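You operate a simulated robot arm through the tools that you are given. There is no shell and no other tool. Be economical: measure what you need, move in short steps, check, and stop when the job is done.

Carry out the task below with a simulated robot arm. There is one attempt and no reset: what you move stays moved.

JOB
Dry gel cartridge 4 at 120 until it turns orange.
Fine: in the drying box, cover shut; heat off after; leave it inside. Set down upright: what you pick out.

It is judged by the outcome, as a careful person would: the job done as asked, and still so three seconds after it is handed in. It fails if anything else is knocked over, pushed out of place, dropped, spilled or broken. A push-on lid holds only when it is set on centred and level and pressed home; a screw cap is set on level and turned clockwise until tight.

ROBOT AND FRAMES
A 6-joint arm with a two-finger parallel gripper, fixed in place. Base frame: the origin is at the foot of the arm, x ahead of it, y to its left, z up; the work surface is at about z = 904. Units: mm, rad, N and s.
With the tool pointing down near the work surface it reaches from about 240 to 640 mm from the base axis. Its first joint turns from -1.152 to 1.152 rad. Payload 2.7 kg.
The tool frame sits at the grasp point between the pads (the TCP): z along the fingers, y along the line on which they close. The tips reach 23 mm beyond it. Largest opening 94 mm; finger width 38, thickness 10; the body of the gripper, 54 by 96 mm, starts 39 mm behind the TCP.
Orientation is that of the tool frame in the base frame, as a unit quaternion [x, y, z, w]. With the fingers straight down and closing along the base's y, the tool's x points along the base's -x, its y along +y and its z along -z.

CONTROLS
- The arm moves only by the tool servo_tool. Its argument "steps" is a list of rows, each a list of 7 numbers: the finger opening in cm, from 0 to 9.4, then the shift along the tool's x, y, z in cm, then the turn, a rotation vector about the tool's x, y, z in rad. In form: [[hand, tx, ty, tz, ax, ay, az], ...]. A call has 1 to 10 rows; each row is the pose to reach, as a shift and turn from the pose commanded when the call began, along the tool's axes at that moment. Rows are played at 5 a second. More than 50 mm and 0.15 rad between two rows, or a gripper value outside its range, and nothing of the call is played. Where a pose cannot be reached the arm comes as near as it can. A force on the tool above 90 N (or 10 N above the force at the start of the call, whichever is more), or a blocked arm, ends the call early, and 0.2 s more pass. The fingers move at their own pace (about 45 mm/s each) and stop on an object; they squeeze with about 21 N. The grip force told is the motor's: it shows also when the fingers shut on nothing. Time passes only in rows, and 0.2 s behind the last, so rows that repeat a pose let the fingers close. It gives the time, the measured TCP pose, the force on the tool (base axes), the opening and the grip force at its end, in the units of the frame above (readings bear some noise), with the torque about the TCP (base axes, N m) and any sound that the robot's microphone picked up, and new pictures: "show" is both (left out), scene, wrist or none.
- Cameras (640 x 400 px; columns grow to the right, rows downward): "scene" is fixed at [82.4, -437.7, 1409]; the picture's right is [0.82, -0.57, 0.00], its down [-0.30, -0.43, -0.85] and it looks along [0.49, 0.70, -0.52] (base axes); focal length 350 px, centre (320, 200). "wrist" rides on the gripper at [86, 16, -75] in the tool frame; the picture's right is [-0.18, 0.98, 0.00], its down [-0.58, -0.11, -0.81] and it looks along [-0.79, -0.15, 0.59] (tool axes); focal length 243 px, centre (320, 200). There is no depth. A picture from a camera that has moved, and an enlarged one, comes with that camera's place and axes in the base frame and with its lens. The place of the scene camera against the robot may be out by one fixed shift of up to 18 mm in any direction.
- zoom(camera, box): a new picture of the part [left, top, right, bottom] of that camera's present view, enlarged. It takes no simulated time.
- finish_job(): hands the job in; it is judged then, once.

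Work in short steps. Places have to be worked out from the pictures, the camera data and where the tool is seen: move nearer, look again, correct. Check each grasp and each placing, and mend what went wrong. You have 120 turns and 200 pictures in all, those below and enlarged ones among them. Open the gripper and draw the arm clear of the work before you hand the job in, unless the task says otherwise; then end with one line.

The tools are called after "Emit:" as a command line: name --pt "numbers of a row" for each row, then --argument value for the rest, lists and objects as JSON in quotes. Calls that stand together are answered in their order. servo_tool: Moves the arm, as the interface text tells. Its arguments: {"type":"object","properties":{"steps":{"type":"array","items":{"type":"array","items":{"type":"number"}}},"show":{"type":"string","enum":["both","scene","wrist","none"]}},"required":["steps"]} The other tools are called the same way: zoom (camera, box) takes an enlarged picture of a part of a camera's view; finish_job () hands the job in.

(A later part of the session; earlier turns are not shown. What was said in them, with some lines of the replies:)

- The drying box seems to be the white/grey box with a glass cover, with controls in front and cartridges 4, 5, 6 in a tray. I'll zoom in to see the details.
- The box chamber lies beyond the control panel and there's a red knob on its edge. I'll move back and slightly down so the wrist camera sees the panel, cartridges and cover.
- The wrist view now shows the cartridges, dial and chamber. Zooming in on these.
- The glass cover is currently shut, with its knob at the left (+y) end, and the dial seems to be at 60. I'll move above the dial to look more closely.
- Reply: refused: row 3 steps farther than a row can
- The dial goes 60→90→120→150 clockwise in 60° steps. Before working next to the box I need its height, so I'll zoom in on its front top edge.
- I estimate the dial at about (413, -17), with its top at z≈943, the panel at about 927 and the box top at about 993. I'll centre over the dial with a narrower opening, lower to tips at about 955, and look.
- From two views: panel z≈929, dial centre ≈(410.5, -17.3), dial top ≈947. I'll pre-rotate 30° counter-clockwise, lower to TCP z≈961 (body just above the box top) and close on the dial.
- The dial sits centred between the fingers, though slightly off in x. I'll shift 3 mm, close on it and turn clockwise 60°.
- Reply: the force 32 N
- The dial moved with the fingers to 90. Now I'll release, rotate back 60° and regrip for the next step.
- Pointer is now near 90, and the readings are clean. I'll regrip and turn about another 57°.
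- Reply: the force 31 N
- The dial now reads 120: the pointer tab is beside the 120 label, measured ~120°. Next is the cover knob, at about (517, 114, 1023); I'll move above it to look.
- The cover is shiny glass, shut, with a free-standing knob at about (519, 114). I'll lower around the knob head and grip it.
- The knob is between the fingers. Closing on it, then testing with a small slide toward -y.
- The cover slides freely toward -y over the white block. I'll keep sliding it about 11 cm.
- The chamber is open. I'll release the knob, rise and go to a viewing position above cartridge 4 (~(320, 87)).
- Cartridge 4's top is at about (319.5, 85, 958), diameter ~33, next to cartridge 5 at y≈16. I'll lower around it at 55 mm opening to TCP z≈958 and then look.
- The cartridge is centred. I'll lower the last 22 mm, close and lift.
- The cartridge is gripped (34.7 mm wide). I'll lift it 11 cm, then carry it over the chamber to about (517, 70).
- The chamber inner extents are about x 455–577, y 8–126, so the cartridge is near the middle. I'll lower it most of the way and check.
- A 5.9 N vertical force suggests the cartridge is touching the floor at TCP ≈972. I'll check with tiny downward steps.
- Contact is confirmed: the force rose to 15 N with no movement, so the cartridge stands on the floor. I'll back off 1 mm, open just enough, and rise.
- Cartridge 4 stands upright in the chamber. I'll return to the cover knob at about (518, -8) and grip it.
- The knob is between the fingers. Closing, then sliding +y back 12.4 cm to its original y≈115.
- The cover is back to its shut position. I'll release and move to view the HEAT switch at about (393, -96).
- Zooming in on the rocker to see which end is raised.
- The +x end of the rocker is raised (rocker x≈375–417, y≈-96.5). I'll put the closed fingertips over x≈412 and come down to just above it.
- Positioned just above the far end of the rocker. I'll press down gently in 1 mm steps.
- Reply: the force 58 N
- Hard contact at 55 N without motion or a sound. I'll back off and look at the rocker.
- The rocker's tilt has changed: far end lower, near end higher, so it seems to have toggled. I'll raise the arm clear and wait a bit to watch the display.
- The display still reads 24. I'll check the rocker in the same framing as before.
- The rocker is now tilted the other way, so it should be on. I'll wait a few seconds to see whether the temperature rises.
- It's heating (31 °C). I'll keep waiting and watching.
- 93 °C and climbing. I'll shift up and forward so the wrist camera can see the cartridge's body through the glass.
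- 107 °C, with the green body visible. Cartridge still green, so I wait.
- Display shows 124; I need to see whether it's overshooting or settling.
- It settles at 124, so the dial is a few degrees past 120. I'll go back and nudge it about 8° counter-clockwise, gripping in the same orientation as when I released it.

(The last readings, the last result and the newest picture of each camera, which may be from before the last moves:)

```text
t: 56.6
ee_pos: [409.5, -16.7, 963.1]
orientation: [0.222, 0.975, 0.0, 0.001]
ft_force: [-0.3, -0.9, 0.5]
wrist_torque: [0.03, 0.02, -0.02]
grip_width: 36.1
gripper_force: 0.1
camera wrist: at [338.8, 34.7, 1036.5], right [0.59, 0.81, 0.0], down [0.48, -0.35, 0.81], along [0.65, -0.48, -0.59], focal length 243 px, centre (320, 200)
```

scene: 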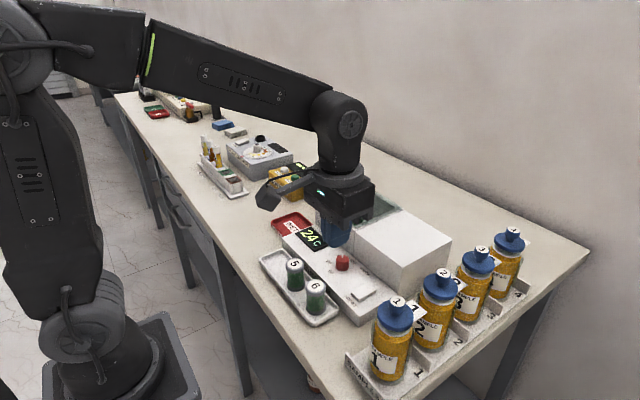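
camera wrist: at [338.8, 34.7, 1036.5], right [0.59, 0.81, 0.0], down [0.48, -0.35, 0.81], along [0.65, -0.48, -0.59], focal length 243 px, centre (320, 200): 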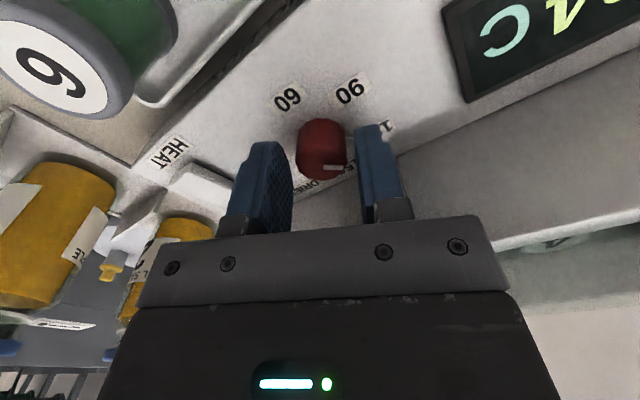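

Centred on the dial with no contact. Closing, turning back 0.14 rad, releasing and rising.

Emit:
servo_tool --pt "2 0 0 0 0 0 0" --pt "0 0 0 0 0 0 0" --pt "0 0 0 0 0 0 0" --pt "0 0 0 0 0 0 -0.07" --pt "0 0 0 0 0 0 -0.14" --pt "0 0 0 0 0 0 -0.14" --pt "3.6 0 0 0 0 0 -0.14" --pt "3.6 0 0 0 0 0 -0.14" --pt "3.6 0 0 -3 0 0 -0.24" --pt "3.6 0 0 -7 0 0 -0.35" --show "none"

Emit:
servo_tool --pt "2 0 0 -4 0 0 -0.1" --pt "0 0.5 -0.7 -8 0 0 -0.1" --pt "0 0.5 -0.7 -9.5 0 0 -0.1" --pt "0 0.5 -0.7 -9.5 0 0 -0.1" --show "wrist"

Emit:
zoom --camera "wrist" --box '[300, 0, 560, 220]'

```text
t: 58.8
ee_pos: [409.6, -17.4, 1035.6]
orientation: [0.048, 0.999, 0.0, 0.001]
ft_force: [0.2, 0.1, 0.6]
wrist_torque: [0.02, 0.0, -0.01]
grip_width: 36.0
gripper_force: 0.0
```

```text
t: 59.8
ee_pos: [404.2, -25.3, 1129.8]
orientation: [-0.001, 1.0, -0.001, 0.001]
ft_force: [-0.1, 0.3, -0.2]
wrist_torque: [-0.03, 0.01, 0.03]
grip_width: 0.0
gripper_force: 20.9
camera wrist: at [317.8, -8.1, 1203.1], right [0.18, 0.98, 0.0], down [0.58, -0.11, 0.81], along [0.79, -0.15, -0.59], focal length 243 px, centre (320, 200)
```

wrist: 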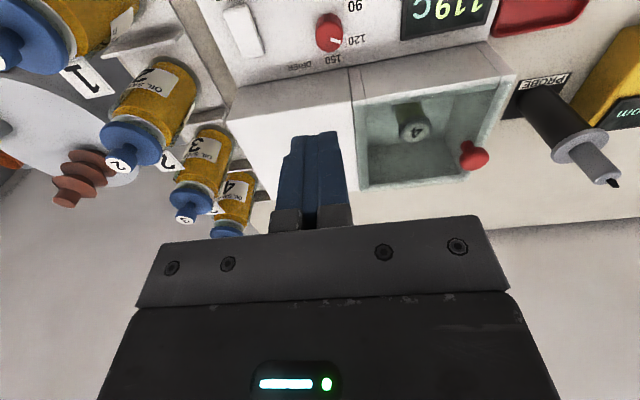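

```text
1.82 times, centred on (430, 110) of wrist
camera zoom: at [317.8, -8.1, 1203.1], right [0.18, 0.98, 0.0], down [0.58, -0.11, 0.81], along [0.79, -0.15, -0.59], focal length 441 px, centre (120, 364)
```

zoom: 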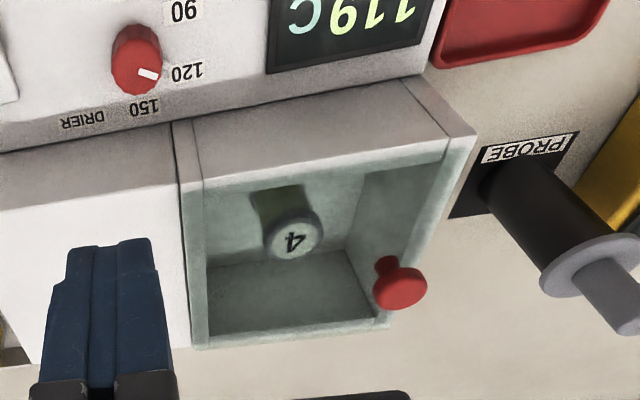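

Now at 119, and the gel is turning olive. Waiting on.

Emit:
servo_tool --pt "0 0 0 0 0 0 0" --pt "0 0 0 0 0 0 0" --pt "0 0 0 0 0 0 0" --pt "0 0 0 0 0 0 0" --pt "0 0 0 0 0 0 0" --pt "0 0 0 0 0 0 0" --pt "0 0 0 0 0 0 0" --pt "0 0 0 0 0 0 0" --pt "0 0 0 0 0 0 0" --pt "0 0 0 0 0 0 0" --show "none"

Emit:
zoom --camera "wrist" --box '[300, 0, 560, 220]'

```text
t: 62.0
ee_pos: [405.1, -25.0, 1128.8]
orientation: [-0.001, 1.0, -0.001, 0.001]
ft_force: [-0.1, -0.8, 0.1]
wrist_torque: [0.0, 0.0, 0.0]
grip_width: 0.1
gripper_force: 20.8
```

```text
1.82 times, centred on (430, 110) of wrist
camera zoom: at [317.9, -8.0, 1202.8], right [0.18, 0.98, 0.0], down [0.58, -0.11, 0.81], along [0.79, -0.15, -0.59], focal length 441 px, centre (120, 364)
```

zoom: 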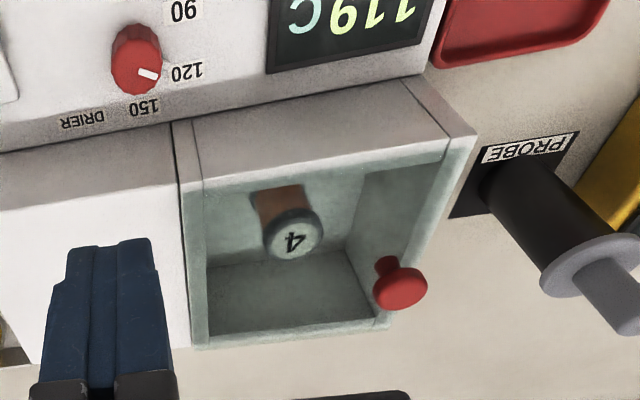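

The gel is now orange-brown. I'll move over the near (raised) end of the HEAT rocker and check its colour once more on the way.

Emit:
servo_tool --pt "0 0.8 -2.5 3.5 0 0 0" --pt "0 1.6 -5 7.5 0 0 0" --pt "0 2.6 -7.1 11.5 0 0 0" --pt "0 2.6 -7.1 15 0 0 0" --pt "0 2.6 -7.1 16 0 0 0" --show "wrist"

Emit:
zoom --camera "scene" --box '[290, 170, 430, 310]'

```text
t: 63.2
ee_pos: [379.6, -98.7, 967.8]
orientation: [-0.001, 1.0, -0.001, 0.001]
ft_force: [-0.3, 0.1, -0.6]
wrist_torque: [-0.01, -0.02, -0.01]
grip_width: 0.0
gripper_force: 20.9
camera wrist: at [292.7, -81.5, 1041.5], right [0.18, 0.98, 0.0], down [0.58, -0.11, 0.81], along [0.79, -0.15, -0.59], focal length 243 px, centre (320, 200)
```

wrist: 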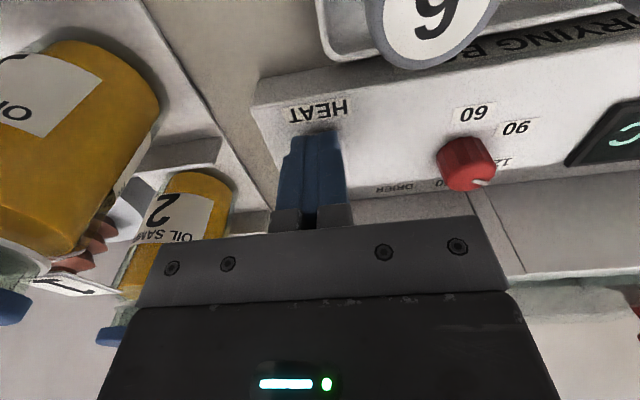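

```text
2.86 times, centred on (360, 240) of scene
camera zoom: at [82.4, -437.7, 1409.0], right [0.82, -0.57, 0.0], down [-0.3, -0.43, -0.85], along [0.49, 0.7, -0.52], focal length 1000 px, centre (206, 86)
```

zoom: 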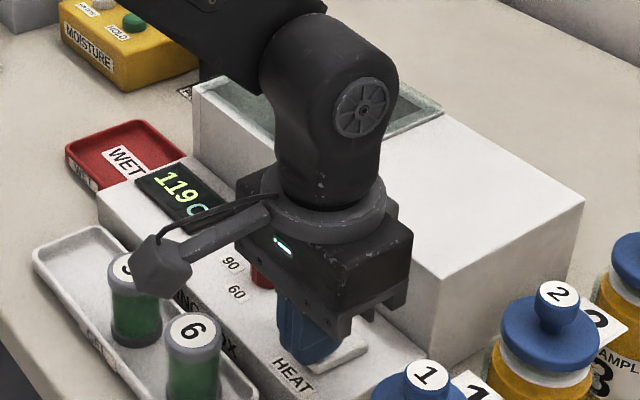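

In place over the near end. Pressing down in small steps, as before, to switch off.

Emit:
servo_tool --pt "0 0 0 0.3 0 0 0" --pt "0 0 0 0.5 0 0 0" --pt "0 0 0 0.65 0 0 0" --pt "0 0 0 0.8 0 0 0" --pt "0 0 0 0.9 0 0 0" --pt "0 0 0 0.9 0 0 0" --show "none"

Emit:
zoom --camera "scene" --box '[340, 270, 400, 320]'

```text
t: 64.6
ee_pos: [378.5, -96.9, 962.3]
orientation: [-0.001, 1.0, -0.002, 0.004]
ft_force: [-22.2, -2.7, 53.1]
wrist_torque: [0.05, -0.34, -0.1]
grip_width: 0.0
gripper_force: 21.1
```

```text
8.00 times, centred on (370, 295) of scene
camera zoom: at [81.1, -437.6, 1409.1], right [0.82, -0.57, 0.0], down [-0.3, -0.43, -0.85], along [0.49, 0.7, -0.52], focal length 2801 px, centre (-80, -560)
```

zoom: 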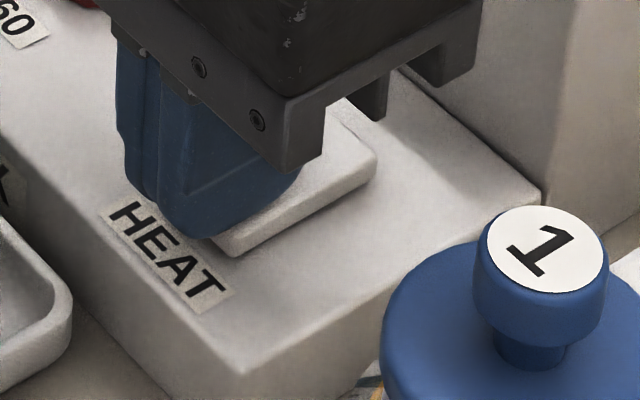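

A similar 53 N press. I'll lift back to the viewing position and check the rocker and display.

Emit:
servo_tool --pt "0 0 0 -0.8 0 0 0" --pt "0 0 0 -4.5 0 0 0" --pt "0 -0.8 2 -9 0 0 0" --pt "0 -1.6 4.5 -13 0 0 0" --pt "0 -2.6 7.1 -16.9 0 0 0" --pt "0 -2.6 7.1 -16.9 0 0 0" --show "wrist"

Emit:
zoom --camera "scene" --box '[340, 270, 400, 320]'

Emit:
zoom --camera "wrist" --box '[300, 0, 560, 220]'

```text
t: 66.0
ee_pos: [401.6, -26.7, 1128.8]
orientation: [0.0, 1.0, -0.001, 0.0]
ft_force: [-0.3, 0.7, 0.8]
wrist_torque: [0.02, 0.01, 0.01]
grip_width: 0.0
gripper_force: 20.6
camera wrist: at [315.8, -10.4, 1202.6], right [0.18, 0.98, 0.0], down [0.58, -0.11, 0.81], along [0.79, -0.15, -0.59], focal length 243 px, centre (320, 200)
```

wrist: 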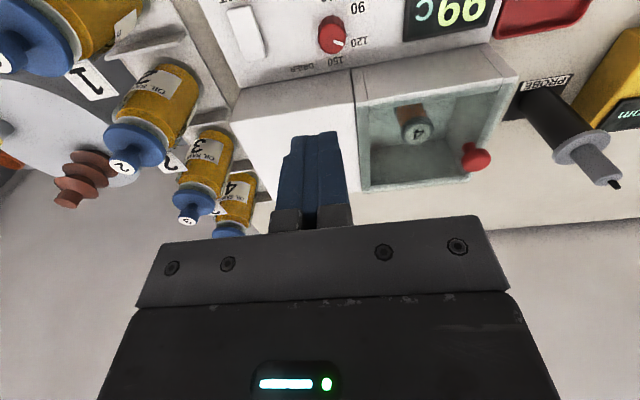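

```text
8.00 times, centred on (370, 295) of scene
camera zoom: at [82.4, -437.7, 1409.0], right [0.82, -0.57, 0.0], down [-0.3, -0.43, -0.85], along [0.49, 0.7, -0.52], focal length 2801 px, centre (-80, -560)
```

zoom: 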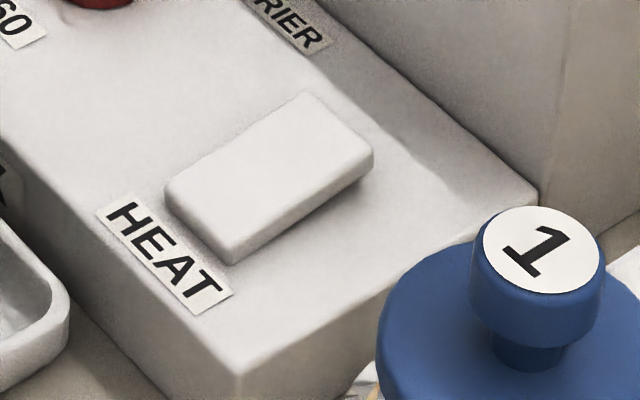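

```text
1.82 times, centred on (430, 110) of wrist
camera zoom: at [315.8, -10.4, 1202.6], right [0.18, 0.98, 0.0], down [0.58, -0.11, 0.81], along [0.79, -0.15, -0.59], focal length 441 px, centre (120, 364)
```

zoom: 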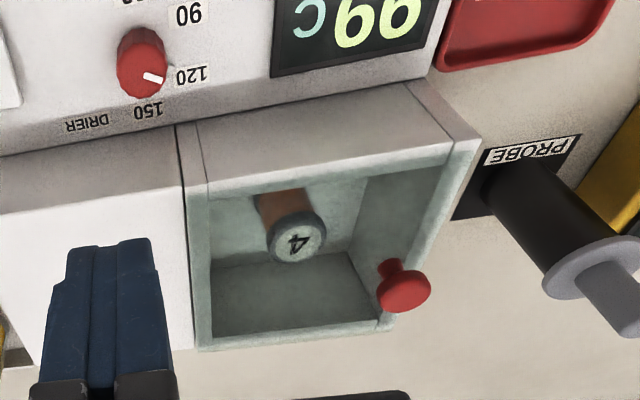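

Heat is off (99 °C and falling), the rocker is back to its original tilt, and the gel looks orange through the glass. Opening the gripper, drawing back, and doing a last check of colour, cover and surroundings.

Emit:
servo_tool --pt "3 2 0 -3 0 0 0" --pt "6 5 -2 -6 0 0 0" --pt "6 8 -4 -8 0 0 0" --pt "6 8 -4 -8 0 0 0" --pt "6 8 -4 -8 0 0 0"

Emit:
zoom --camera "scene" --box '[260, 160, 460, 320]'

Emit:
zoom --camera "wrist" --box '[360, 60, 540, 190]'

```text
t: 67.2
ee_pos: [323.4, -64.7, 1206.6]
orientation: [-0.001, 1.0, 0.0, 0.001]
ft_force: [-0.3, 0.3, 0.6]
wrist_torque: [0.01, 0.0, 0.0]
grip_width: 59.9
gripper_force: 0.0
camera wrist: at [236.1, -48.6, 1281.3], right [0.18, 0.98, 0.0], down [0.58, -0.11, 0.81], along [0.79, -0.15, -0.59], focal length 243 px, centre (320, 200)
```

scene: 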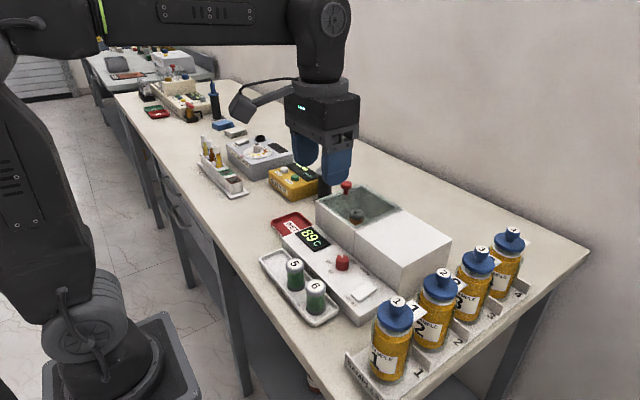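
wrist: 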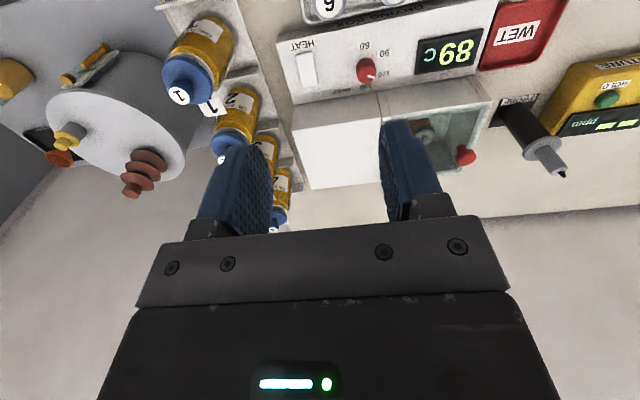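

```text
2.50 times, centred on (360, 240) of scene
camera zoom: at [82.4, -437.7, 1409.0], right [0.82, -0.57, 0.0], down [-0.3, -0.43, -0.85], along [0.49, 0.7, -0.52], focal length 875 px, centre (220, 100)
```

zoom: 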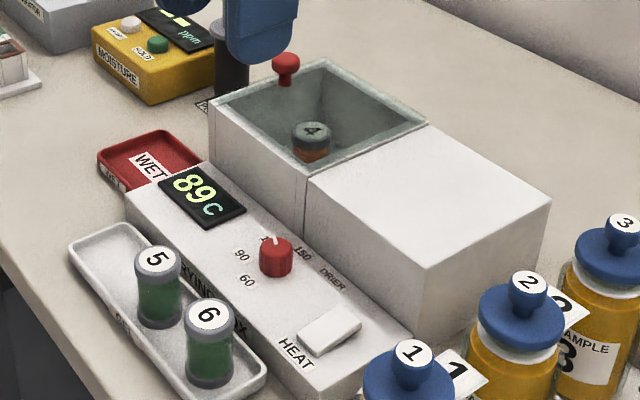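

```text
3.08 times, centred on (450, 125) of wrist
camera zoom: at [236.1, -48.6, 1281.3], right [0.18, 0.98, 0.0], down [0.58, -0.11, 0.81], along [0.79, -0.15, -0.59], focal length 746 px, centre (-80, 431)
```

zoom: 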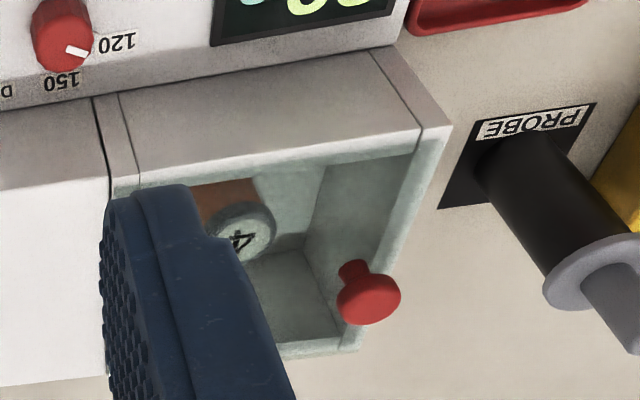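

The cartridge is orange and upright, the cover is shut, the heat is off (89 °C and falling), and nothing else has moved. Handing in.

Emit:
finish_job

```text
The job is handed in.
```

Cartridge 4 was dried until it turned orange and stands upright in the drying box, with the cover shut and the heat off; the dial first settled at 124 °C, so I turned it back and drying finished at 119 °C.
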